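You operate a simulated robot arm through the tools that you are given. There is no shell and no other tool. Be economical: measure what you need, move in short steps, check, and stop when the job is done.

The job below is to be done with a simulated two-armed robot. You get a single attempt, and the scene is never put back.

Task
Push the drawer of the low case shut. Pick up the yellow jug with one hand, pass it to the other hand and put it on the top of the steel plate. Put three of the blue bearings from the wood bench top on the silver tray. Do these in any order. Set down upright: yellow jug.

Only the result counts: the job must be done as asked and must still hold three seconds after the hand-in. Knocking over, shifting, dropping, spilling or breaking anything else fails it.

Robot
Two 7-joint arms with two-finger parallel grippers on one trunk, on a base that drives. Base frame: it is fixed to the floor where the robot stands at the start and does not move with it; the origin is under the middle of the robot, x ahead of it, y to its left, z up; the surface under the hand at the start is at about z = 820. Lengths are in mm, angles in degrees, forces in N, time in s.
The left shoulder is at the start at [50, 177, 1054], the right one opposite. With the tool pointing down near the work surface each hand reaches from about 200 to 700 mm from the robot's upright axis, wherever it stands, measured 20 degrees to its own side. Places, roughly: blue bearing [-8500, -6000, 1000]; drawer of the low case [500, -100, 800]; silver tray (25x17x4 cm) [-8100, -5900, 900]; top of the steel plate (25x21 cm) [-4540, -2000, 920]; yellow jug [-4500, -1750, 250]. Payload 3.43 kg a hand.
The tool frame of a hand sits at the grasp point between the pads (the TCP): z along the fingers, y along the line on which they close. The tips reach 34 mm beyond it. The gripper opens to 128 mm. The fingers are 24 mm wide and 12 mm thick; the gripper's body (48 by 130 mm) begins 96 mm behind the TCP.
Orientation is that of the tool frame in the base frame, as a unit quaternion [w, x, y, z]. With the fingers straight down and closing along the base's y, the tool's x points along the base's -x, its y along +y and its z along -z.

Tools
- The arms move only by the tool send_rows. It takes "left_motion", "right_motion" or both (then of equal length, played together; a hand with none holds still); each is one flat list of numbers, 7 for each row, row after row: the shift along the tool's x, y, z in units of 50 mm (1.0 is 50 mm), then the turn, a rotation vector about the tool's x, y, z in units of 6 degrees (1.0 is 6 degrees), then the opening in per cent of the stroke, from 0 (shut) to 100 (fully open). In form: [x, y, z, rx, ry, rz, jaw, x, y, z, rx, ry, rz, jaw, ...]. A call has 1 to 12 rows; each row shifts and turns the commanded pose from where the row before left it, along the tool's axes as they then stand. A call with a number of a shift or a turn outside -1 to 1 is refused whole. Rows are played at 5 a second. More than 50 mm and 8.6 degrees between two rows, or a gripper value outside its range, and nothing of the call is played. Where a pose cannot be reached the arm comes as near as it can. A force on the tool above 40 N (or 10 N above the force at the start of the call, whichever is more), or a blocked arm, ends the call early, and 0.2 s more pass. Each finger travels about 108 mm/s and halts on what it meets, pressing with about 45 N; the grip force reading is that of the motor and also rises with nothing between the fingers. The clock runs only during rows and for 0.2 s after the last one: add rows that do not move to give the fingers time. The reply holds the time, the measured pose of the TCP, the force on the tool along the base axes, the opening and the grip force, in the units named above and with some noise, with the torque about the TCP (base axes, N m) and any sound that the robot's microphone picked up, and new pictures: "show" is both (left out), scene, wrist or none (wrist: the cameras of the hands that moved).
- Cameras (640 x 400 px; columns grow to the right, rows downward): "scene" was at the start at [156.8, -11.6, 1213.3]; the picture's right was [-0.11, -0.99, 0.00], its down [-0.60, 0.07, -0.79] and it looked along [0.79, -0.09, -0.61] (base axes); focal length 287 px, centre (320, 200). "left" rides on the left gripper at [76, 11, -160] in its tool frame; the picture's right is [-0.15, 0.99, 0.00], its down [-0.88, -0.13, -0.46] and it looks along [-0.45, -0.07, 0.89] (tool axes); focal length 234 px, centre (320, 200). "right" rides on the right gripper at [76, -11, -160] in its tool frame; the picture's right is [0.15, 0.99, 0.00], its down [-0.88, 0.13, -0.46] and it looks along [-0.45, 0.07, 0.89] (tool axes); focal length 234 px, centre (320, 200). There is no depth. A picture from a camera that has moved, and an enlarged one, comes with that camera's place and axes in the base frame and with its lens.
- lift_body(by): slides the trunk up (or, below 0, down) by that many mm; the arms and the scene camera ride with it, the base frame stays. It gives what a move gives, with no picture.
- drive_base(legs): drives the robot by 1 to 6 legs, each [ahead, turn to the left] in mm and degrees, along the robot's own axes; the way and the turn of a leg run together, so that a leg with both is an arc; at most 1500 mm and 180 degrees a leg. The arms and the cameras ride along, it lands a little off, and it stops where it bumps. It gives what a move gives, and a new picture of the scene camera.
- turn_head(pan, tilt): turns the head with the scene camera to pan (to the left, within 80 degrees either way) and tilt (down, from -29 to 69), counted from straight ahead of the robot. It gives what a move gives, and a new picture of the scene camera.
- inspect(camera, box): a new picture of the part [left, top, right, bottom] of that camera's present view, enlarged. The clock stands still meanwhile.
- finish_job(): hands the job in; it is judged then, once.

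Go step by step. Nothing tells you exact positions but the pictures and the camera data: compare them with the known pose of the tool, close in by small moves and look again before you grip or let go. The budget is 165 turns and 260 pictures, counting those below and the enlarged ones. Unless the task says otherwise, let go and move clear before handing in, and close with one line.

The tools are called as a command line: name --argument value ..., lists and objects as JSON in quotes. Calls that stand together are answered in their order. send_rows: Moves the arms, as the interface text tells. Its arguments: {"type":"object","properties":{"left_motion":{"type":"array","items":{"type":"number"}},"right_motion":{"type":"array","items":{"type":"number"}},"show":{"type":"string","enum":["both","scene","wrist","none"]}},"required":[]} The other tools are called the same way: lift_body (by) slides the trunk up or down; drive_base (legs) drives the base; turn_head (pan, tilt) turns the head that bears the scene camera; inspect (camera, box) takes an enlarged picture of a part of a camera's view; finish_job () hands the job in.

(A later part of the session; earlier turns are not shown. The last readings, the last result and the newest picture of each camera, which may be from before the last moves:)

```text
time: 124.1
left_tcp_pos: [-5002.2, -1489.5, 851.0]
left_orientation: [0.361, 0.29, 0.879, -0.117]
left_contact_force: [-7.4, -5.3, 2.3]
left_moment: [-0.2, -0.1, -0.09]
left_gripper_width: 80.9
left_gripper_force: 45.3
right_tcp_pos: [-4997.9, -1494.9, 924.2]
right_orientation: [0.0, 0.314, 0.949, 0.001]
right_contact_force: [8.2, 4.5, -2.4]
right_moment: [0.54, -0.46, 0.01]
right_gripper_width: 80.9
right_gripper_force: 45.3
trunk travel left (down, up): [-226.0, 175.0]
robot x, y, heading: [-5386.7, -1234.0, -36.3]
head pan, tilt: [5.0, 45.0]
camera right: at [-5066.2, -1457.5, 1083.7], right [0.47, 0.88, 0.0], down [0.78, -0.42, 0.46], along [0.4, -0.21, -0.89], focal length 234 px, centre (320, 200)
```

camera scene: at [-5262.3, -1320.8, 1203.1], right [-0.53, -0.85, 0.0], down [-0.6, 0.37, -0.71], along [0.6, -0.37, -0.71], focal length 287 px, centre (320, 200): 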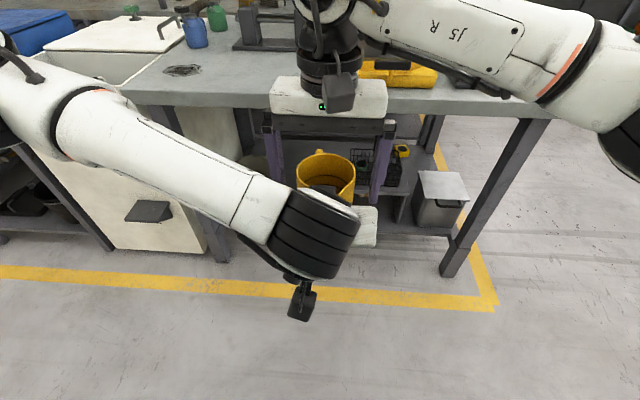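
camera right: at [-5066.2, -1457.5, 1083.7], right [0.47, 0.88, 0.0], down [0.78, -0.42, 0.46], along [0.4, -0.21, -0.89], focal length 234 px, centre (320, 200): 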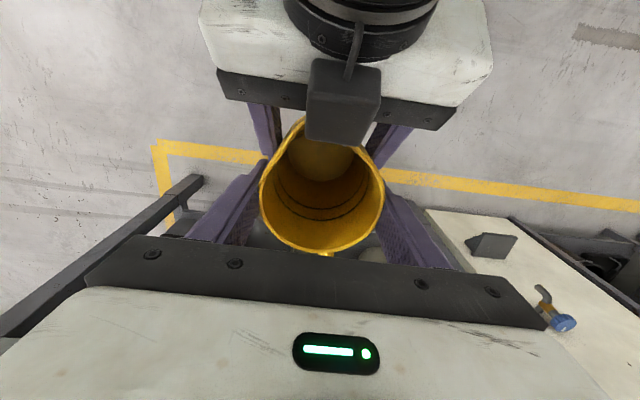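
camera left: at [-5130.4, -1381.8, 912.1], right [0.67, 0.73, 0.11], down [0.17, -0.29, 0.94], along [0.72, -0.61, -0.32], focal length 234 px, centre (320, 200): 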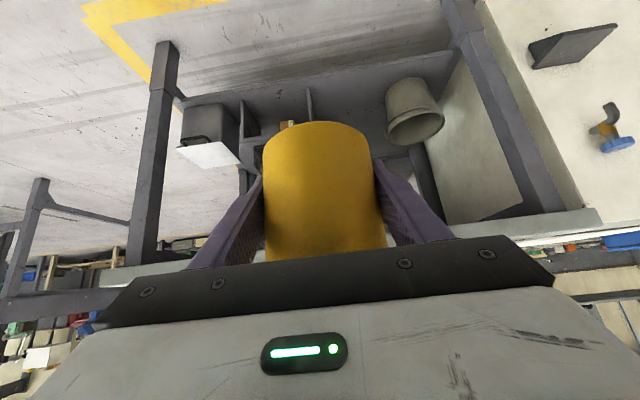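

Both hands hold the jug firmly. I'll open the left hand and draw it straight back.

send_rows --left_motion '[0, 0, 0, 0, 0, 0, 40, 0, 0, 0, 0, 0, 0, 80, 0, 0, 0, 0, 0, 0, 100, 0, 0, 0, 0, 0, 0, 100]' --show "none"

send_rows --left_motion '[0.3, 0, -0.3, 0, 0, 0, 100, 0.4, 0, -0.4, 0, 0, 0, 100, 0.5, 0, -0.5, 0, 0, 0, 100, 0.5, 0, -0.5, 0, 0, 0, 100]'

```text
time: 125.1
left_tcp_pos: [-5002.4, -1489.3, 850.5]
left_orientation: [0.361, 0.29, 0.879, -0.116]
left_contact_force: [-0.6, -0.2, -0.3]
left_moment: [-0.05, 0.01, -0.01]
left_gripper_width: 128.0
left_gripper_force: 0.1
right_tcp_pos: [-4998.9, -1494.6, 923.4]
right_orientation: [0.0, 0.316, 0.949, 0.0]
right_contact_force: [0.1, 0.1, -0.3]
right_moment: [-0.02, 0.01, 0.02]
right_gripper_width: 80.9
right_gripper_force: 44.9
trunk travel left (down, up): [-226.0, 175.0]
robot x, y, heading: [-5387.7, -1234.1, -36.6]
head pan, tilt: [5.0, 45.0]
```

```text
time: 126.1
left_tcp_pos: [-5097.8, -1419.5, 851.4]
left_orientation: [0.361, 0.288, 0.879, -0.115]
left_contact_force: [0.0, -1.1, 0.7]
left_moment: [-0.02, 0.0, 0.01]
left_gripper_width: 128.1
left_gripper_force: 0.1
right_tcp_pos: [-4997.7, -1495.5, 924.1]
right_orientation: [0.0, 0.315, 0.949, 0.0]
right_contact_force: [-0.4, -0.2, -0.5]
right_moment: [-0.02, 0.03, -0.01]
right_gripper_width: 80.6
right_gripper_force: 45.3
trunk travel left (down, up): [-226.0, 175.0]
robot x, y, heading: [-5387.2, -1234.2, -36.5]
head pan, tilt: [5.0, 45.0]
camera scene: at [-5262.5, -1320.9, 1203.1], right [-0.53, -0.85, 0.0], down [-0.6, 0.37, -0.71], along [0.6, -0.37, -0.71], focal length 287 px, centre (320, 200)
camera left: at [-5225.9, -1311.9, 912.9], right [0.67, 0.74, 0.11], down [0.17, -0.29, 0.94], along [0.72, -0.61, -0.32], focal length 234 px, centre (320, 200)
```

scene: 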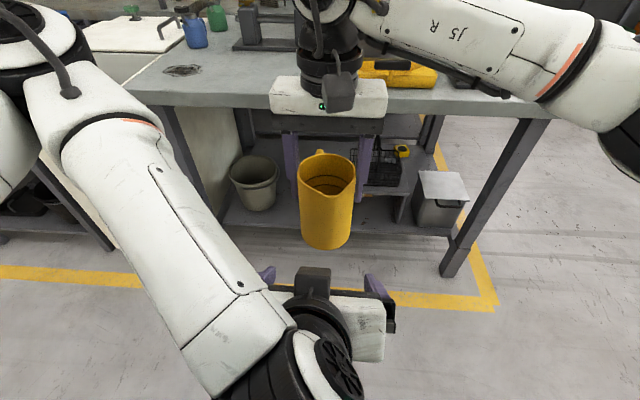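
left: 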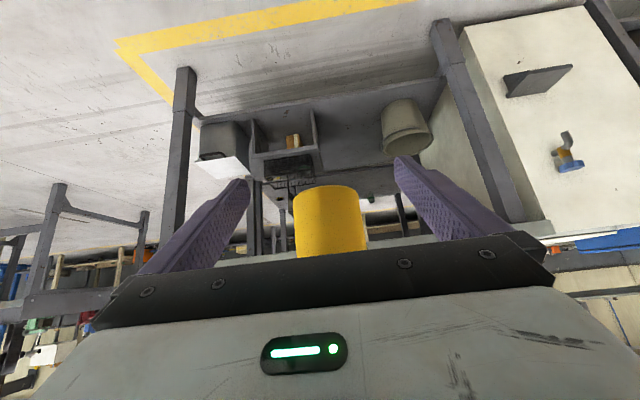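

The right hand holds the jug alone. I'll move the left hand aside and point it back down, then look at the plate.

send_rows --left_motion '[0, 0.9, 0, 0, 0, 0, 100, 0, 0.9, 0, 0, 0, 0, 100, 0, 0.9, 0, 0, 0, 0, 100, 0, 0, 0, 0, 0.95, 0, 100, 0, 0, 0, 0, 0.95, 0, 100, 0, 0, 0, 0, 0.95, 0, 100, 0, 0, 0, 0, 0.95, 0, 100, 0, 0, 0, 0, 0.95, 0, 100, 0, 0, 0, 0, 0.95, 0, 100, 0, 0, 0, 0, 0.95, 0, 100, 0, 0, 0, 0, 0.85, 0, 100]' --show "none"

send_rows --left_motion '[0, 0, -0.8, 0, 0, 0, 100, 0, 0, -0.8, 0, 0, 0, 100, 0, 0, -0.8, 0, 0, 0, 100, 0, 0, -0.8, 0, 0, 0, 100, 0, 0, -0.8, 0, 0, 0, 100, 0, 0, -0.8, 0, 0, 0, 100]' --show "scene"

```text
time: 128.5
left_tcp_pos: [-5007.4, -1381.2, 839.9]
left_orientation: [-0.004, 0.312, 0.95, 0.004]
left_contact_force: [-0.6, 0.7, -0.1]
left_moment: [0.02, 0.06, 0.0]
left_gripper_width: 128.0
left_gripper_force: 0.2
left hand out of reach, approached as far as the arm can: row 1, 2, 3
right_tcp_pos: [-4997.4, -1494.5, 923.4]
right_orientation: [0.0, 0.315, 0.949, 0.0]
right_contact_force: [-1.0, -0.5, 0.9]
right_moment: [0.0, 0.01, -0.01]
right_gripper_width: 80.4
right_gripper_force: 45.3
trunk travel left (down, up): [-226.0, 175.0]
robot x, y, heading: [-5390.1, -1230.9, -36.5]
head pan, tilt: [5.0, 45.0]
```

```text
time: 129.9
left_tcp_pos: [-5006.1, -1383.2, 1081.4]
left_orientation: [-0.004, 0.312, 0.95, 0.005]
left_contact_force: [1.3, 2.1, -1.0]
left_moment: [0.06, 0.0, 0.05]
left_gripper_width: 126.5
left_gripper_force: 0.0
right_tcp_pos: [-4998.7, -1494.2, 924.5]
right_orientation: [0.001, 0.315, 0.949, 0.0]
right_contact_force: [-2.7, -1.5, 0.6]
right_moment: [0.33, -0.31, 0.21]
right_gripper_width: 80.5
right_gripper_force: 45.1
trunk travel left (down, up): [-226.0, 175.0]
robot x, y, heading: [-5389.6, -1233.6, -36.4]
head pan, tilt: [5.0, 45.0]
camera scene: at [-5262.6, -1320.8, 1203.1], right [-0.53, -0.85, 0.0], down [-0.6, 0.37, -0.71], along [0.6, -0.37, -0.71], focal length 287 px, centre (320, 200)
```

scene: 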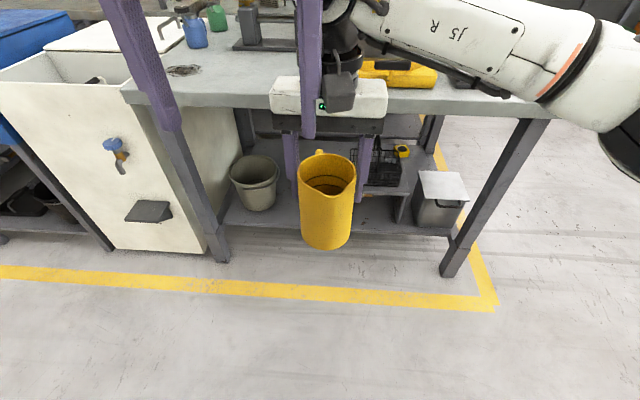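

The left finger is lightly touching the right hand's camera housing, so I'll move the left hand straight left, away from it.

send_rows --left_motion '[0, 0.3, 0, 0, 0, 0, 100, 0, 0.7, 0, 0, 0, 0, 100, 0, 0.9, 0, 0, 0, 0, 100, 0, 0.6, 0, 0, 0, 0, 100]' --show "scene"

```text
time: 130.9
left_tcp_pos: [-4932.0, -1284.3, 1078.5]
left_orientation: [-0.004, 0.312, 0.95, 0.004]
left_contact_force: [-0.3, -0.1, -0.3]
left_moment: [-0.02, -0.03, -0.04]
left_gripper_width: 128.0
left_gripper_force: 0.0
right_tcp_pos: [-4998.4, -1493.6, 924.3]
right_orientation: [0.001, 0.315, 0.949, 0.0]
right_contact_force: [-0.6, 0.0, -0.3]
right_moment: [-0.02, -0.01, 0.01]
right_gripper_width: 80.5
right_gripper_force: 44.9
trunk travel left (down, up): [-226.0, 175.0]
robot x, y, heading: [-5385.0, -1230.0, -36.9]
head pan, tilt: [5.0, 45.0]
camera scene: at [-5262.2, -1320.6, 1203.1], right [-0.53, -0.85, 0.0], down [-0.6, 0.37, -0.71], along [0.6, -0.37, -0.71], focal length 287 px, centre (320, 200)
```

scene: 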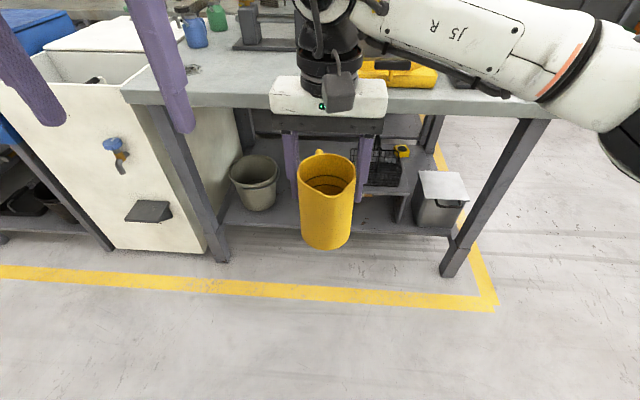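

All clear. I'll raise the trunk so the jug clears the bench items, and look at the plate.

lift_body --by 174

turn_head --pan 0 --tilt 38

inspect --camera "right" --box '[0, 0, 640, 400]'

```text
time: 132.8
left_tcp_pos: [-4932.3, -1284.7, 1253.3]
left_orientation: [-0.004, 0.313, 0.95, 0.004]
left_contact_force: [-0.4, -0.7, 0.6]
left_moment: [0.01, 0.06, -0.01]
left_gripper_width: 127.8
left_gripper_force: 0.1
right_tcp_pos: [-4998.1, -1495.1, 1097.4]
right_orientation: [0.0, 0.316, 0.949, 0.0]
right_contact_force: [-0.1, 0.1, -1.5]
right_moment: [0.02, 0.01, 0.0]
right_gripper_width: 80.3
right_gripper_force: 44.8
trunk travel left (down, up): [-400.0, 1.0]
robot x, y, heading: [-5389.5, -1234.8, -36.5]
head pan, tilt: [5.0, 45.0]
```

```text
time: 133.5
left_tcp_pos: [-4932.4, -1282.5, 1254.2]
left_orientation: [-0.003, 0.312, 0.95, 0.003]
left_contact_force: [0.5, 1.1, -0.9]
left_moment: [-0.02, 0.02, 0.01]
left_gripper_width: 127.9
left_gripper_force: 0.1
right_tcp_pos: [-4999.1, -1494.8, 1098.4]
right_orientation: [0.0, 0.315, 0.949, 0.001]
right_contact_force: [-0.1, -0.5, -2.2]
right_moment: [-0.03, 0.0, -0.02]
right_gripper_width: 80.3
right_gripper_force: 44.4
trunk travel left (down, up): [-400.0, 1.0]
robot x, y, heading: [-5389.9, -1235.9, -37.0]
head pan, tilt: [0.0, 38.0]
camera scene: at [-5262.2, -1329.7, 1387.3], right [-0.6, -0.8, 0.0], down [-0.49, 0.37, -0.79], along [0.63, -0.47, -0.62], focal length 287 px, centre (320, 200)
```

scene: 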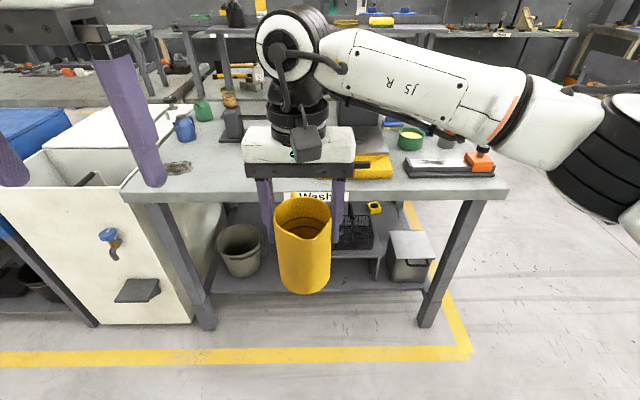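

```text
1.00 times, centred on (320, 200) of right (not enlarged: the box is as wide or as high as the picture)
camera zoom: at [-5066.3, -1457.7, 1257.7], right [0.47, 0.88, 0.0], down [0.78, -0.42, 0.46], along [0.4, -0.22, -0.89], focal length 234 px, centre (320, 200)
```

zoom: 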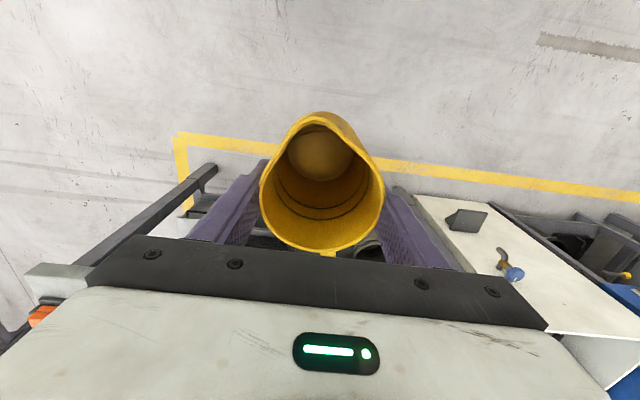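

The right hand hides the plate from the head camera. I'll shift it 180 mm to the right and look again.

send_rows --right_motion '[0, -0.8, 0, 0, 0, 0, 0, 0, -0.8, 0, 0, 0, 0, 0, 0, -0.8, 0, 0, 0, 0, 0, 0, -0.8, 0, 0, 0, 0, 0, 0, -0.8, 0, 0, 0, 0, 0]' --show "none"

inspect --camera "scene" --box '[180, 90, 500, 290]'

```text
time: 134.7
left_tcp_pos: [-4932.3, -1284.1, 1253.1]
left_orientation: [-0.002, 0.312, 0.95, 0.004]
left_contact_force: [0.1, 0.2, -0.1]
left_moment: [0.04, -0.01, -0.02]
left_gripper_width: 128.2
left_gripper_force: 0.1
right_tcp_pos: [-5118.6, -1656.2, 1097.3]
right_orientation: [0.0, 0.314, 0.949, 0.001]
right_contact_force: [-0.4, 0.4, -1.2]
right_moment: [0.03, 0.01, 0.01]
right_gripper_width: 80.1
right_gripper_force: 45.5
trunk travel left (down, up): [-400.0, 1.0]
robot x, y, heading: [-5384.8, -1238.0, -36.9]
head pan, tilt: [0.0, 38.0]
```

```text
2.00 times, centred on (340, 190) of scene
camera zoom: at [-5263.0, -1330.5, 1387.4], right [-0.6, -0.8, 0.0], down [-0.49, 0.37, -0.79], along [0.63, -0.47, -0.62], focal length 574 px, centre (280, 220)
```

zoom: 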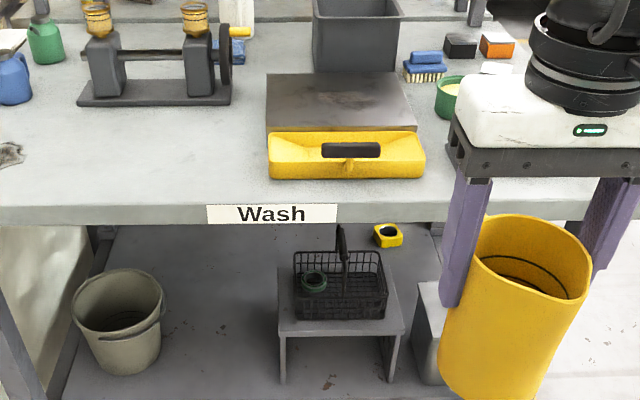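

The plate spans about e1 4200–4448, e2 2360–2575, with the yellow tool case in front of it and a black bin behind. I'll line the jug up with the plate's centre, raise it a little and drive up.

send_rows --right_motion '[0, 0.72, -0.4, 0, 0, 0, 0, 0, 0.72, -0.4, 0, 0, 0, 0, 0, 0, 0, 0, 0, 0, 0]' --show "none"

drive_base --legs '[[460, 0]]'

inspect --camera "right" --box '[0, 0, 640, 400]'

```text
time: 135.5
left_tcp_pos: [-4932.1, -1284.4, 1252.6]
left_orientation: [-0.004, 0.313, 0.95, 0.004]
left_contact_force: [0.2, -0.4, 0.1]
left_moment: [0.02, 0.01, 0.01]
left_gripper_width: 128.0
left_gripper_force: 0.0
right_tcp_pos: [-5074.7, -1596.6, 1137.2]
right_orientation: [0.0, 0.316, 0.949, 0.0]
right_contact_force: [0.2, 0.2, -1.6]
right_moment: [0.0, 0.02, 0.03]
right_gripper_width: 80.1
right_gripper_force: 44.9
trunk travel left (down, up): [-400.0, 1.0]
robot x, y, heading: [-5387.0, -1233.0, -36.5]
head pan, tilt: [0.0, 38.0]
```

```text
time: 138.3
left_tcp_pos: [-4567.0, -1557.5, 1253.5]
left_orientation: [-0.004, 0.314, 0.95, 0.004]
left_contact_force: [-0.5, -0.3, -0.3]
left_moment: [0.02, 0.01, 0.04]
left_gripper_width: 128.3
left_gripper_force: 0.0
right_tcp_pos: [-4710.2, -1870.0, 1137.3]
right_orientation: [0.0, 0.316, 0.949, 0.0]
right_contact_force: [-0.3, -0.2, -0.8]
right_moment: [0.02, 0.03, -0.03]
right_gripper_width: 79.9
right_gripper_force: 45.0
trunk travel left (down, up): [-400.0, 1.0]
robot x, y, heading: [-5025.2, -1504.4, -36.7]
head pan, tilt: [0.0, 38.0]
camera scene: at [-4897.1, -1603.0, 1387.3], right [-0.6, -0.8, 0.0], down [-0.49, 0.37, -0.79], along [0.63, -0.47, -0.62], focal length 287 px, centre (320, 200)
```

scene: 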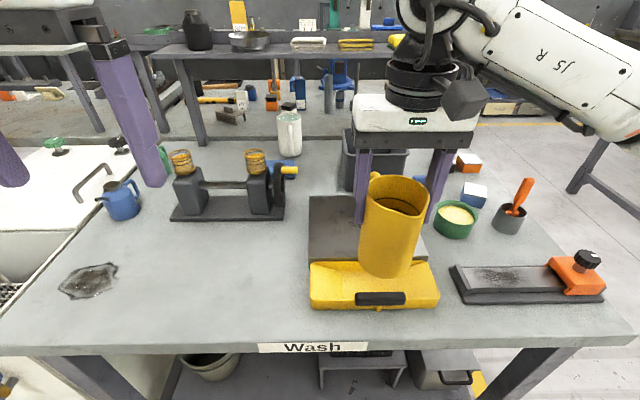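

```text
1.00 times, centred on (320, 200) of right (not enlarged: the box is as wide or as high as the picture)
camera zoom: at [-4777.8, -1833.5, 1297.1], right [0.48, 0.88, 0.0], down [0.78, -0.42, 0.46], along [0.4, -0.22, -0.89], focal length 234 px, centre (320, 200)
```

zoom: 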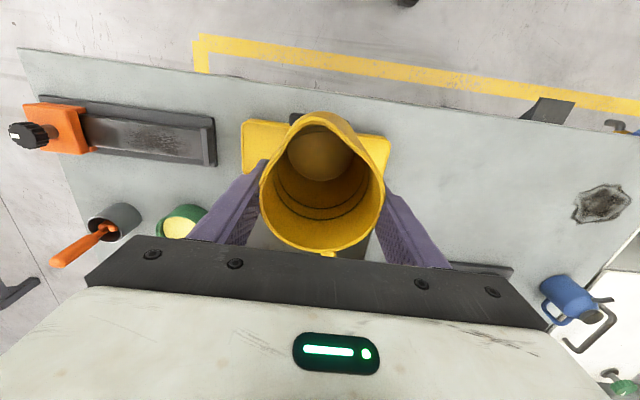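

The jug is over the case at e1 4322, e2 2646. I'll move it forward 170 mm over the plate.

send_rows --right_motion '[-0.68, 0, 0, 0, 0, 0, 0, -0.68, 0, 0, 0, 0, 0, 0, -0.68, 0, 0, 0, 0, 0, 0, -0.68, 0, 0, 0, 0, 0, 0, -0.68, 0, 0, 0, 0, 0, 0, 0, 0, 0, 0, 0, 0, 0]'

inspect --camera "scene" --box '[260, 80, 500, 230]'

```text
time: 139.7
left_tcp_pos: [-4568.2, -1556.6, 1253.0]
left_orientation: [-0.002, 0.313, 0.95, 0.004]
left_contact_force: [-0.6, 0.6, 0.0]
left_moment: [-0.04, 0.0, -0.02]
left_gripper_width: 128.1
left_gripper_force: 0.1
right_tcp_pos: [-4582.9, -1965.5, 1137.8]
right_orientation: [0.001, 0.316, 0.949, -0.001]
right_contact_force: [0.4, 0.2, -1.7]
right_moment: [-0.01, 0.01, -0.01]
right_gripper_width: 80.1
right_gripper_force: 44.5
right hand out of reach, approached as far as the arm can: row 5
trunk travel left (down, up): [-400.0, 1.0]
robot x, y, heading: [-5025.8, -1509.6, -36.8]
head pan, tilt: [0.0, 38.0]
camera scene: at [-4897.8, -1603.3, 1387.3], right [-0.6, -0.8, 0.0], down [-0.49, 0.37, -0.79], along [0.63, -0.47, -0.62], focal length 287 px, centre (320, 200)
camera right: at [-4651.1, -1928.9, 1297.2], right [0.48, 0.88, 0.0], down [0.78, -0.42, 0.46], along [0.4, -0.22, -0.89], focal length 234 px, centre (320, 200)
```

scene: 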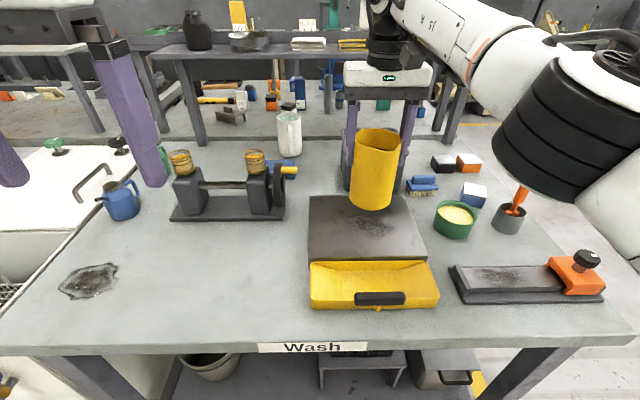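
right: 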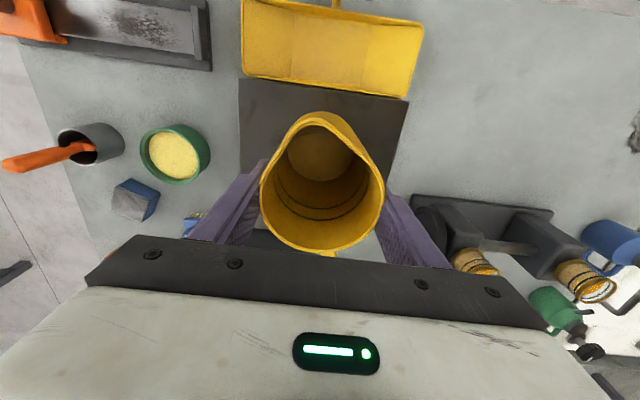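

```text
2.67 times, centred on (380, 155) of scene
camera zoom: at [-4897.8, -1603.3, 1387.3], right [-0.6, -0.8, 0.0], down [-0.49, 0.37, -0.79], along [0.63, -0.47, -0.62], focal length 765 px, centre (160, 320)
```

zoom: 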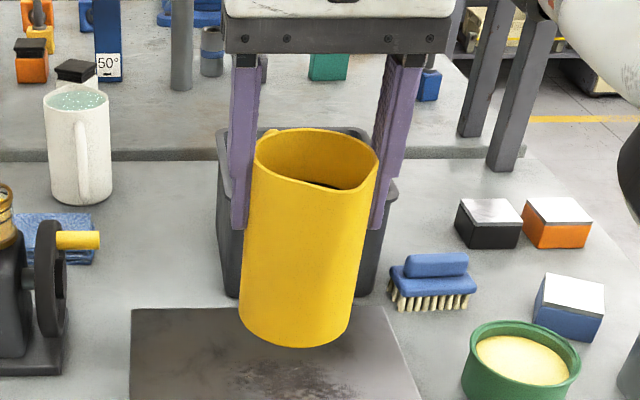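

The jug is over the plate (e1 4322, e2 2487). I'll lower it 80 mm, then check.

send_rows --right_motion '[0, 0, 0.4, 0, 0, 0, 0, 0, 0, 0.4, 0, 0, 0, 0, 0, 0, 0.4, 0, 0, 0, 0, 0, 0, 0.4, 0, 0, 0, 0, 0, 0, 0, 0, 0, 0, 0]' --show "none"

inspect --camera "scene" --box '[280, 120, 480, 245]'

```text
time: 140.9
left_tcp_pos: [-4568.2, -1557.7, 1254.2]
left_orientation: [-0.002, 0.314, 0.949, 0.004]
left_contact_force: [0.5, 1.0, 0.3]
left_moment: [0.01, -0.04, -0.01]
left_gripper_width: 128.1
left_gripper_force: 0.0
right_tcp_pos: [-4583.6, -1965.4, 1056.9]
right_orientation: [0.0, 0.316, 0.949, 0.0]
right_contact_force: [-0.9, -0.3, -0.5]
right_moment: [0.01, 0.02, 0.02]
right_gripper_width: 79.7
right_gripper_force: 44.9
trunk travel left (down, up): [-400.0, 1.0]
robot x, y, heading: [-5022.4, -1505.9, -36.9]
head pan, tilt: [0.0, 38.0]
```

```text
3.20 times, centred on (380, 182) of scene
camera zoom: at [-4897.6, -1602.7, 1387.3], right [-0.6, -0.8, 0.0], down [-0.49, 0.37, -0.79], along [0.63, -0.47, -0.62], focal length 918 px, centre (128, 256)
```

zoom: 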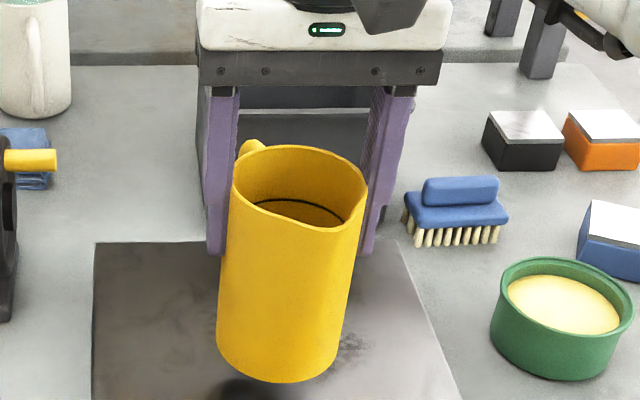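

The jug's base is at about z 940, 20 mm above the plate. I'll lower it gently, watching the force.

send_rows --right_motion '[0, 0, 0.1, 0, 0, 0, 0, 0, 0, 0.1, 0, 0, 0, 0, 0, 0, 0.08, 0, 0, 0, 0, 0, 0, 0.06, 0, 0, 0, 0]' --show "none"

inspect --camera "scene" --box '[280, 120, 480, 245]'

```text
time: 141.9
left_tcp_pos: [-4566.7, -1558.1, 1254.6]
left_orientation: [-0.003, 0.312, 0.95, 0.004]
left_contact_force: [-0.6, -0.1, 0.4]
left_moment: [0.01, 0.0, -0.03]
left_gripper_width: 127.8
left_gripper_force: 0.0
right_tcp_pos: [-4583.3, -1965.9, 1039.7]
right_orientation: [0.0, 0.316, 0.949, 0.0]
right_contact_force: [-1.0, 1.1, -1.2]
right_moment: [-0.01, -0.01, 0.02]
right_gripper_width: 79.9
right_gripper_force: 45.1
trunk travel left (down, up): [-400.0, 1.0]
robot x, y, heading: [-5024.1, -1508.6, -37.0]
head pan, tilt: [0.0, 38.0]
```

```text
3.20 times, centred on (380, 182) of scene
camera zoom: at [-4897.4, -1602.8, 1387.3], right [-0.6, -0.8, 0.0], down [-0.49, 0.37, -0.79], along [0.63, -0.47, -0.62], focal length 918 px, centre (128, 256)
```

zoom: 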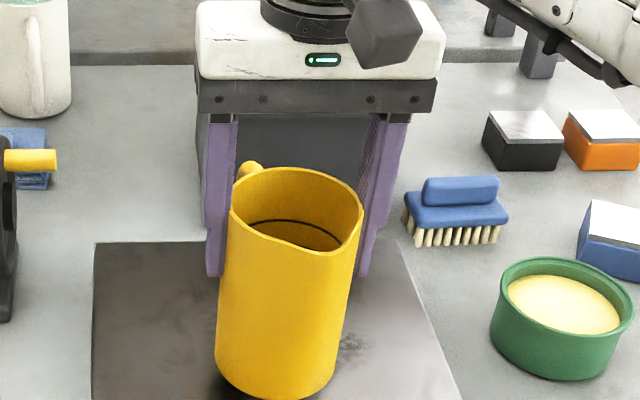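

No contact yet, so I'll continue in 2 mm steps.

send_rows --right_motion '[0, 0, 0.04, 0, 0, 0, 0, 0, 0, 0.04, 0, 0, 0, 0, 0, 0, 0.04, 0, 0, 0, 0]' --show "none"

inspect --camera "scene" --box '[300, 150, 460, 250]'

```text
time: 142.7
left_tcp_pos: [-4567.0, -1557.6, 1254.6]
left_orientation: [-0.002, 0.314, 0.949, 0.004]
left_contact_force: [0.0, -0.5, -1.3]
left_moment: [0.0, 0.0, -0.01]
left_gripper_width: 128.1
left_gripper_force: 0.0
right_tcp_pos: [-4582.9, -1965.8, 1034.9]
right_orientation: [0.0, 0.315, 0.949, 0.0]
right_contact_force: [1.4, 0.7, -1.5]
right_moment: [0.02, 0.05, 0.01]
right_gripper_width: 79.9
right_gripper_force: 44.9
trunk travel left (down, up): [-400.0, 1.0]
robot x, y, heading: [-5021.6, -1509.4, -37.0]
head pan, tilt: [0.0, 38.0]
```

```text
4.00 times, centred on (380, 200) of scene
camera zoom: at [-4897.4, -1602.8, 1387.3], right [-0.6, -0.8, 0.0], down [-0.49, 0.37, -0.79], along [0.63, -0.47, -0.62], focal length 1147 px, centre (80, 200)
```

zoom: 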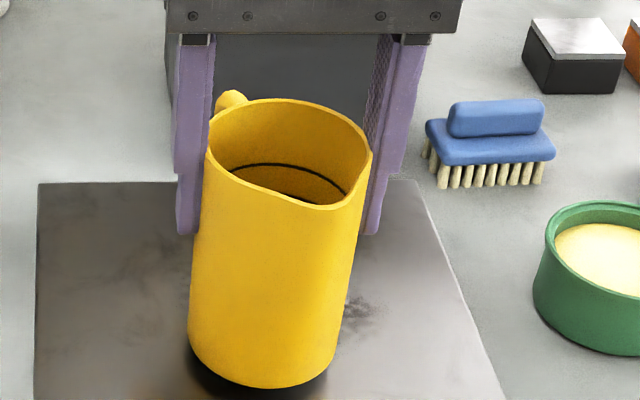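

A shadow gap is still visible under the jug. I'll go down further in 2 mm steps until contact.

send_rows --right_motion '[0, 0, 0.04, 0, 0, 0, 0, 0, 0, 0.04, 0, 0, 0, 0, 0, 0, 0.04, 0, 0, 0, 0]' --show "none"

inspect --camera "scene" --box '[300, 150, 460, 250]'

```text
time: 143.5
left_tcp_pos: [-4566.5, -1557.6, 1253.3]
left_orientation: [-0.003, 0.313, 0.95, 0.003]
left_contact_force: [-0.5, -0.5, 0.2]
left_moment: [-0.02, 0.04, 0.01]
left_gripper_width: 128.0
left_gripper_force: 0.1
right_tcp_pos: [-4583.2, -1965.1, 1028.2]
right_orientation: [-0.001, 0.316, 0.949, 0.0]
right_contact_force: [0.5, -0.6, -0.7]
right_moment: [-0.03, 0.05, 0.01]
right_gripper_width: 79.8
right_gripper_force: 44.7
trunk travel left (down, up): [-400.0, 1.0]
robot x, y, heading: [-5022.5, -1505.2, -36.6]
head pan, tilt: [0.0, 38.0]
```

```text
4.00 times, centred on (380, 200) of scene
camera zoom: at [-4897.4, -1602.8, 1387.3], right [-0.6, -0.8, 0.0], down [-0.49, 0.37, -0.79], along [0.63, -0.47, -0.62], focal length 1147 px, centre (80, 200)
```

zoom: 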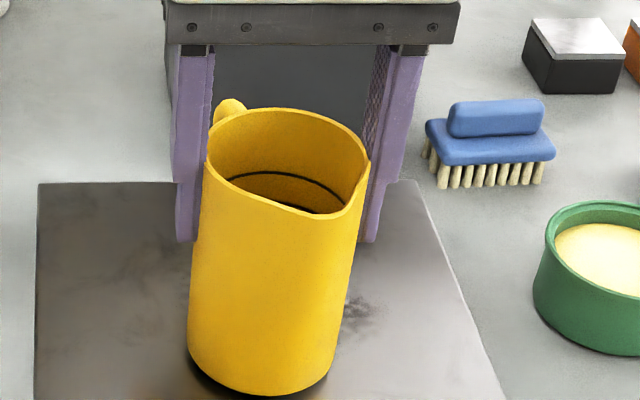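

The gap is closing. A few more small steps.

send_rows --right_motion '[0, 0, 0.04, 0, 0, 0, 0, 0, 0, 0.04, 0, 0, 0, 0]' --show "none"

inspect --camera "scene" --box '[320, 200, 420, 262]'

```text
time: 144.1
left_tcp_pos: [-4568.0, -1556.3, 1255.1]
left_orientation: [-0.002, 0.313, 0.95, 0.004]
left_contact_force: [0.1, 0.6, -0.6]
left_moment: [-0.03, 0.03, 0.01]
left_gripper_width: 128.1
left_gripper_force: 0.1
right_tcp_pos: [-4583.5, -1964.9, 1027.3]
right_orientation: [0.002, 0.316, 0.949, -0.001]
right_contact_force: [-1.1, -0.8, 8.3]
right_moment: [-0.33, -0.03, -0.11]
right_gripper_width: 79.7
right_gripper_force: 45.3
trunk travel left (down, up): [-400.0, 1.0]
robot x, y, heading: [-5022.5, -1509.1, -36.8]
head pan, tilt: [0.0, 38.0]
```

```text
6.40 times, centred on (370, 231) of scene
camera zoom: at [-4898.4, -1602.0, 1387.7], right [-0.6, -0.8, 0.0], down [-0.49, 0.37, -0.79], along [0.63, -0.47, -0.61], focal length 1835 px, centre (0, 2)
```

zoom: 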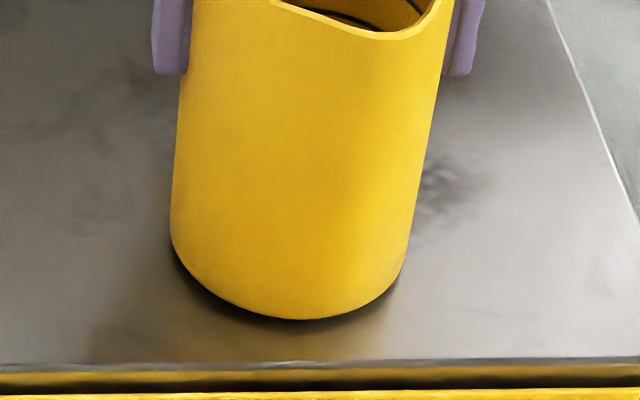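

The jug is in contact with the plate (about 10 N up). I'll open the right hand slowly.

send_rows --right_motion '[0, 0, -0.02, 0, 0, 0, 0, 0, 0, 0, 0, 0, 0, 66, 0, 0, 0, 0, 0, 0, 75, 0, 0, 0, 0, 0, 0, 90, 0, 0, 0, 0, 0, 0, 100, 0, 0, 0, 0, 0, 0, 100]' --show "none"

inspect --camera "scene" --box '[300, 150, 460, 250]'

```text
time: 145.5
left_tcp_pos: [-4568.5, -1556.2, 1254.2]
left_orientation: [-0.002, 0.314, 0.95, 0.004]
left_contact_force: [0.9, 1.1, -0.3]
left_moment: [0.0, -0.01, 0.01]
left_gripper_width: 128.2
left_gripper_force: 0.0
right_tcp_pos: [-4583.5, -1965.8, 1024.8]
right_orientation: [0.001, 0.316, 0.949, 0.0]
right_contact_force: [0.3, 0.2, 0.2]
right_moment: [0.03, -0.01, -0.02]
right_gripper_width: 128.1
right_gripper_force: 0.1
trunk travel left (down, up): [-400.0, 1.0]
robot x, y, heading: [-5024.8, -1507.0, -36.8]
head pan, tilt: [0.0, 38.0]
```

```text
4.00 times, centred on (380, 200) of scene
camera zoom: at [-4897.6, -1602.7, 1387.3], right [-0.6, -0.8, 0.0], down [-0.49, 0.37, -0.79], along [0.63, -0.47, -0.62], focal length 1147 px, centre (80, 200)
```

zoom: 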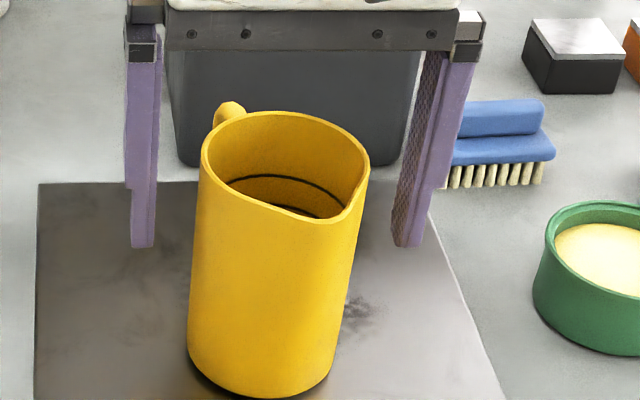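

Released; the jug stands on the plate. I'll raise the right hand straight up and check.

send_rows --right_motion '[0, 0, -0.4, 0, 0, 0, 100, 0, 0, -0.8, 0, 0, 0, 100, 0, 0, -0.8, 0, 0, 0, 100, 0, 0, -0.8, 0, 0, 0, 100, 0, 0, -0.8, 0, 0, 0, 100, 0.8, 0, 0, 0, 0, 0, 100, 0.8, 0, 0, 0, 0, 0, 100, 0.8, 0, 0, 0, 0, 0, 100, 0.8, 0, 0, 0, 0, 0, 100, 0.8, 0, 0, 0, 0, 0, 100]' --show "scene"

```text
time: 147.7
left_tcp_pos: [-4568.4, -1556.1, 1254.5]
left_orientation: [-0.002, 0.313, 0.95, 0.003]
left_contact_force: [-0.7, 0.5, -0.8]
left_moment: [-0.03, -0.02, 0.0]
left_gripper_width: 128.1
left_gripper_force: 0.0
right_tcp_pos: [-4756.7, -1839.7, 1190.1]
right_orientation: [-0.001, 0.317, 0.949, 0.0]
right_contact_force: [0.0, 0.2, 0.0]
right_moment: [-0.01, -0.03, 0.01]
right_gripper_width: 128.2
right_gripper_force: 0.1
right hand out of reach, approached as far as the arm can: row 4, 5
trunk travel left (down, up): [-400.0, 1.0]
robot x, y, heading: [-5024.8, -1506.8, -37.0]
head pan, tilt: [0.0, 38.0]
camera scene: at [-4898.2, -1602.4, 1387.5], right [-0.6, -0.8, 0.0], down [-0.49, 0.37, -0.79], along [0.63, -0.47, -0.61], focal length 287 px, centre (320, 200)
```

scene: 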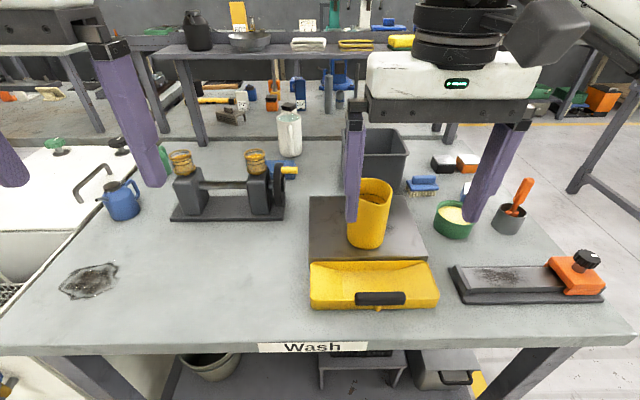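

The jug stands upright on the plate. I'll back away, turn toward the +e1 direction where the wood bench should be, and look.

drive_base --legs '[[-260, 0], [0, -90]]'

turn_head --pan 0 --tilt 10

```text
time: 153.3
left_tcp_pos: [-5282.6, -1805.5, 1253.2]
left_orientation: [0.0, 0.892, 0.452, 0.004]
left_contact_force: [0.9, 0.0, 0.9]
left_moment: [-0.03, 0.01, 0.02]
left_gripper_width: 128.1
left_gripper_force: 0.2
right_tcp_pos: [-5564.5, -1618.3, 1191.4]
right_orientation: [0.0, 0.893, 0.449, 0.0]
right_contact_force: [0.1, 0.2, -0.9]
right_moment: [-0.01, 0.01, -0.06]
right_gripper_width: 127.9
right_gripper_force: 0.1
trunk travel left (down, up): [-400.0, 1.0]
robot x, y, heading: [-5231.6, -1350.9, -126.8]
head pan, tilt: [0.0, 38.0]
camera scene: at [-5325.8, -1477.6, 1387.3], right [-0.8, 0.6, 0.0], down [0.37, 0.49, -0.79], along [-0.47, -0.63, -0.62], focal length 287 px, centre (320, 200)
```

scene: 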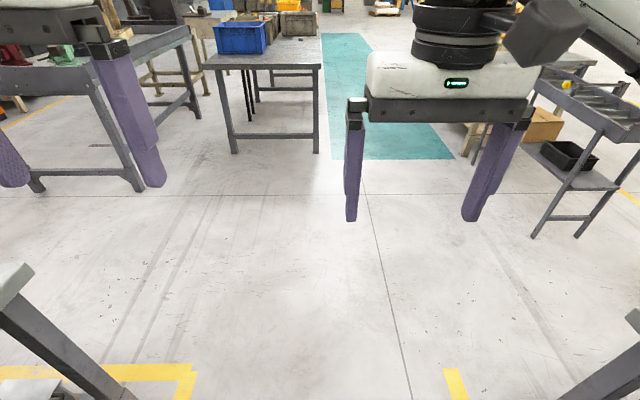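

```text
time: 154.3
left_tcp_pos: [-5283.2, -1808.1, 1253.6]
left_orientation: [0.0, 0.892, 0.451, 0.005]
left_contact_force: [0.6, -1.1, 0.8]
left_moment: [0.0, 0.02, 0.02]
left_gripper_width: 128.2
left_gripper_force: 0.1
right_tcp_pos: [-5564.6, -1618.5, 1191.3]
right_orientation: [0.001, 0.893, 0.45, 0.0]
right_contact_force: [-0.9, -0.5, 0.7]
right_moment: [-0.03, 0.01, 0.04]
right_gripper_width: 128.3
right_gripper_force: 0.1
trunk travel left (down, up): [-400.0, 1.0]
robot x, y, heading: [-5234.9, -1351.4, -126.4]
head pan, tilt: [0.0, 10.0]
camera scene: at [-5329.7, -1483.1, 1432.0], right [-0.8, 0.6, 0.0], down [0.1, 0.14, -0.98], along [-0.59, -0.79, -0.17], focal length 287 px, centre (320, 200)
```

scene: 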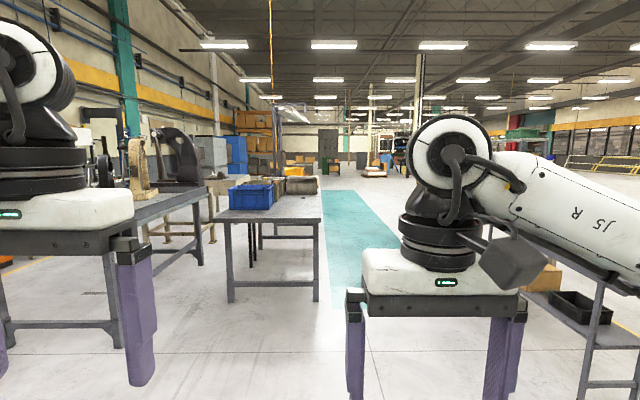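

Ahead is a lane with a teal mat; the wood bench should be on its left near e1 ≈ 9.6–9.9 m. I'll drive into the lane, shifting right to e2 ≈ 4050.

drive_base --legs '[[1300, 0], [0, -30], [1400, 0], [0, 30], [700, 0]]'

turn_head --pan 20 --tilt 12

```text
time: 173.7
left_tcp_pos: [-7765.4, -3961.4, 1253.6]
left_orientation: [0.001, 0.893, 0.449, 0.005]
left_contact_force: [0.4, -0.2, -0.3]
left_moment: [0.02, -0.01, 0.03]
left_gripper_width: 128.1
left_gripper_force: 0.0
right_tcp_pos: [-8046.6, -3771.6, 1191.6]
right_orientation: [0.0, 0.895, 0.446, 0.0]
right_contact_force: [0.0, 0.2, 0.6]
right_moment: [0.01, -0.02, 0.01]
right_gripper_width: 127.9
right_gripper_force: 0.2
trunk travel left (down, up): [-400.0, 1.0]
robot x, y, heading: [-7712.5, -3507.5, -126.8]
head pan, tilt: [0.0, 10.0]
camera scene: at [-7810.5, -3638.0, 1432.0], right [-0.8, 0.6, 0.0], down [0.1, 0.14, -0.98], along [-0.59, -0.79, -0.17], focal length 287 px, centre (320, 200)
```

scene: 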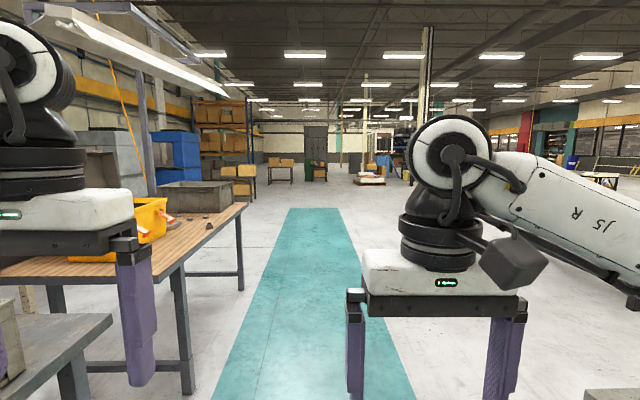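

```text
time: 174.6
left_tcp_pos: [-7764.9, -3960.1, 1255.2]
left_orientation: [0.001, 0.894, 0.448, 0.004]
left_contact_force: [0.3, 0.2, 0.0]
left_moment: [-0.01, 0.01, 0.0]
left_gripper_width: 127.9
left_gripper_force: 0.0
right_tcp_pos: [-8046.4, -3770.8, 1190.5]
right_orientation: [0.001, 0.895, 0.446, 0.001]
right_contact_force: [-0.3, -0.3, 0.3]
right_moment: [-0.01, 0.0, -0.01]
right_gripper_width: 127.9
right_gripper_force: 0.2
trunk travel left (down, up): [-400.0, 1.0]
robot x, y, heading: [-7716.9, -3503.7, -127.3]
head pan, tilt: [20.0, 12.0]
camera scene: at [-7781.7, -3652.7, 1428.8], right [-0.96, 0.29, 0.0], down [0.06, 0.2, -0.98], along [-0.29, -0.93, -0.21], focal length 287 px, centre (320, 200)
```

scene: 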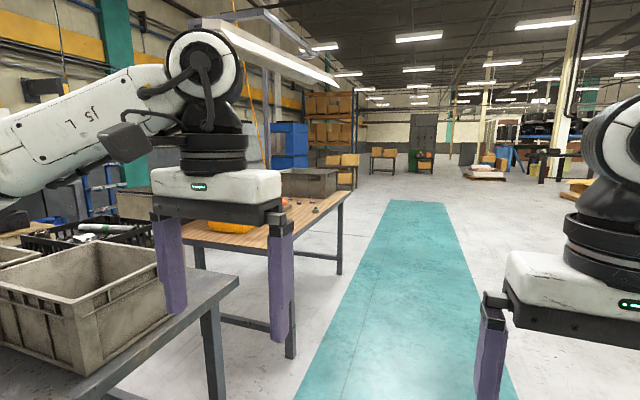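

The wood bench is ahead on the left, with its front edge at e2 ≈ 3370. I'll drive alongside it and turn to face it.

drive_base --legs '[[1200, 0], [1050, 0], [0, 90]]'

turn_head --pan 0 --tilt 35

```text
time: 189.5
left_tcp_pos: [-8606.3, -5361.1, 1254.0]
left_orientation: [-0.002, 0.313, 0.95, 0.004]
left_contact_force: [0.0, -0.6, 0.5]
left_moment: [-0.03, -0.02, 0.05]
left_gripper_width: 128.1
left_gripper_force: 0.0
right_tcp_pos: [-8795.1, -5644.4, 1191.0]
right_orientation: [0.0, 0.316, 0.949, 0.001]
right_contact_force: [0.1, -0.8, 0.2]
right_moment: [0.03, -0.02, -0.04]
right_gripper_width: 128.0
right_gripper_force: 0.1
trunk travel left (down, up): [-400.0, 1.0]
robot x, y, heading: [-9063.8, -5312.3, -36.9]
head pan, tilt: [20.0, 12.0]
camera scene: at [-8916.2, -5381.4, 1428.8], right [-0.29, -0.96, 0.0], down [-0.2, 0.06, -0.98], along [0.94, -0.28, -0.21], focal length 287 px, centre (320, 200)
```

scene: 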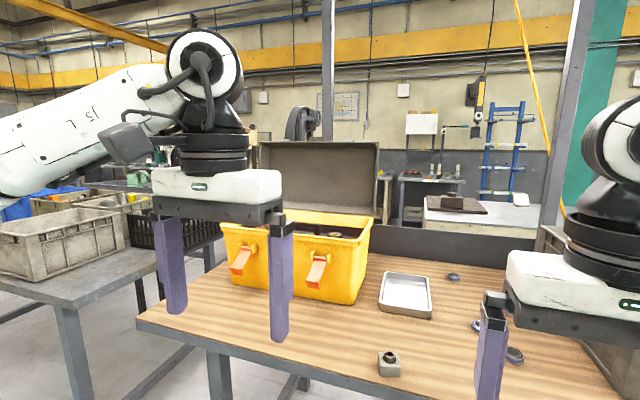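

```text
time: 190.3
left_tcp_pos: [-8606.1, -5361.0, 1253.6]
left_orientation: [-0.002, 0.314, 0.949, 0.004]
left_contact_force: [-0.5, 0.2, 0.0]
left_moment: [0.01, 0.0, -0.01]
left_gripper_width: 128.0
left_gripper_force: 0.1
right_tcp_pos: [-8794.8, -5643.9, 1190.1]
right_orientation: [0.0, 0.317, 0.949, 0.0]
right_contact_force: [-0.7, 0.4, 0.2]
right_moment: [0.03, 0.01, 0.0]
right_gripper_width: 128.2
right_gripper_force: 0.1
trunk travel left (down, up): [-400.0, 1.0]
robot x, y, heading: [-9060.3, -5313.0, -36.8]
head pan, tilt: [0.0, 35.0]
camera scene: at [-8935.1, -5407.2, 1392.0], right [-0.6, -0.8, 0.0], down [-0.46, 0.34, -0.82], along [0.66, -0.49, -0.57], focal length 287 px, centre (320, 200)
```

scene: 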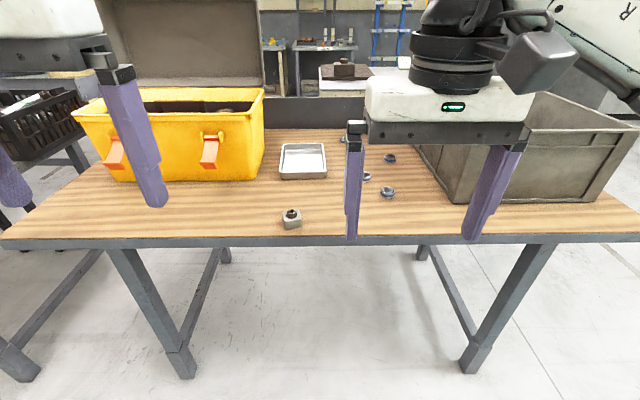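

The tray sits near e1 9625, e2 2800–3060, and blue bearings lie to its right near e1 9840–9940. The right hand blocks the view, so I'll move it right and look again.

send_rows --right_motion '[0.5, -0.8, 0, 0, 0, 0, 100, 0.5, -0.8, 0, 0, 0, 0, 100, 0.5, -0.8, 0, 0, 0, 0, 100, 0, -0.9, 0, 0, 0, 0, 100]' --show "none"

inspect --camera "scene" --box '[240, 100, 480, 250]'

```text
time: 191.3
left_tcp_pos: [-8607.3, -5361.6, 1253.4]
left_orientation: [-0.002, 0.314, 0.949, 0.005]
left_contact_force: [1.0, 0.0, 0.4]
left_moment: [0.02, -0.06, -0.01]
left_gripper_width: 127.6
left_gripper_force: 0.0
right_tcp_pos: [-8956.7, -5731.9, 1191.6]
right_orientation: [0.001, 0.316, 0.949, 0.001]
right_contact_force: [0.2, 0.1, 0.7]
right_moment: [0.02, 0.01, 0.02]
right_gripper_width: 128.2
right_gripper_force: 0.0
trunk travel left (down, up): [-400.0, 1.0]
robot x, y, heading: [-9060.7, -5309.3, -36.9]
head pan, tilt: [0.0, 35.0]
```

```text
2.67 times, centred on (360, 175) of scene
camera zoom: at [-8935.8, -5407.8, 1392.0], right [-0.6, -0.8, 0.0], down [-0.46, 0.34, -0.82], along [0.66, -0.49, -0.57], focal length 765 px, centre (213, 267)
```

zoom: 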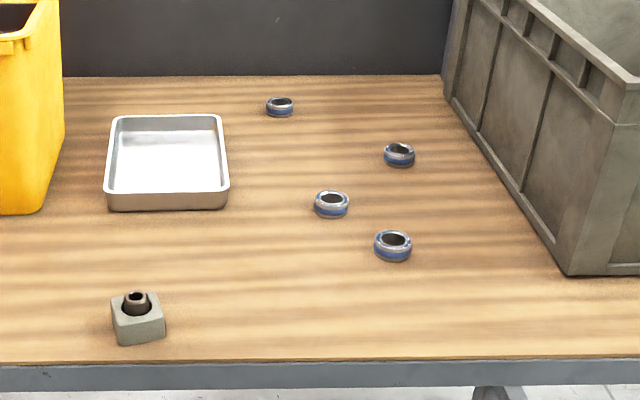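

Four bearings lie right of the tray; the nearest three, around e1 9845–9965, will do. I'll move closer and about 100 mm to the right, stopping short to measure the bench with the wrist camera.

drive_base --legs '[[0, -14], [310, 0], [0, 14]]'

inspect --camera "right" --box '[0, 0, 640, 400]'

```text
time: 195.2
left_tcp_pos: [-8407.2, -5603.9, 1254.4]
left_orientation: [-0.002, 0.312, 0.95, 0.004]
left_contact_force: [-0.2, 0.4, 0.8]
left_moment: [0.0, -0.03, 0.0]
left_gripper_width: 128.0
left_gripper_force: 0.0
right_tcp_pos: [-8755.9, -5975.0, 1192.5]
right_orientation: [0.0, 0.315, 0.949, 0.0]
right_contact_force: [0.5, -1.0, -0.1]
right_moment: [-0.03, 0.01, 0.02]
right_gripper_width: 128.0
right_gripper_force: 0.0
trunk travel left (down, up): [-400.0, 1.0]
robot x, y, heading: [-8864.2, -5555.4, -36.8]
head pan, tilt: [0.0, 35.0]
camera scene: at [-8736.5, -5650.1, 1391.9], right [-0.6, -0.8, 0.0], down [-0.46, 0.34, -0.82], along [0.66, -0.49, -0.57], focal length 287 px, centre (320, 200)
```

scene: 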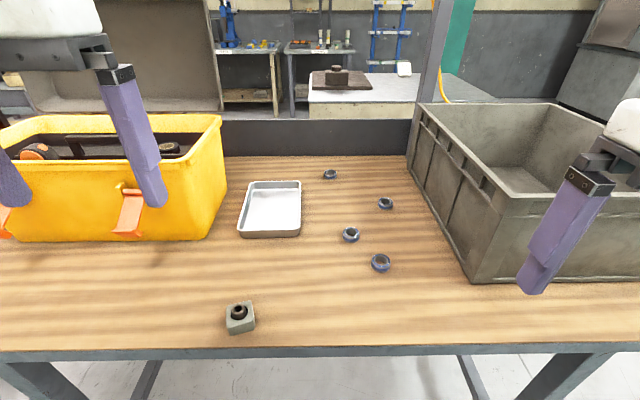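

```text
1.00 times, centred on (320, 200) of right (not enlarged: the box is as wide or as high as the picture)
camera zoom: at [-8823.6, -5937.8, 1351.9], right [0.48, 0.88, 0.0], down [0.78, -0.42, 0.46], along [0.4, -0.22, -0.89], focal length 234 px, centre (320, 200)
```

zoom: 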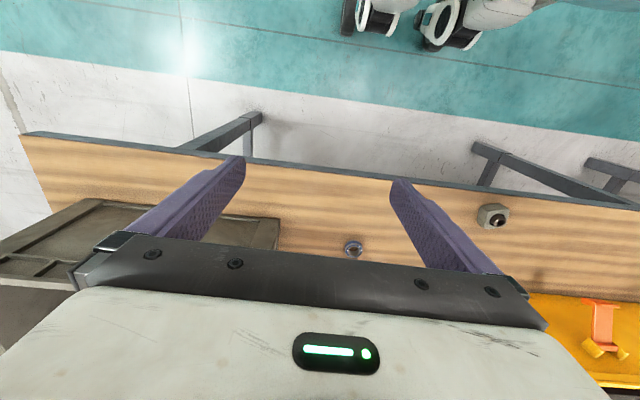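

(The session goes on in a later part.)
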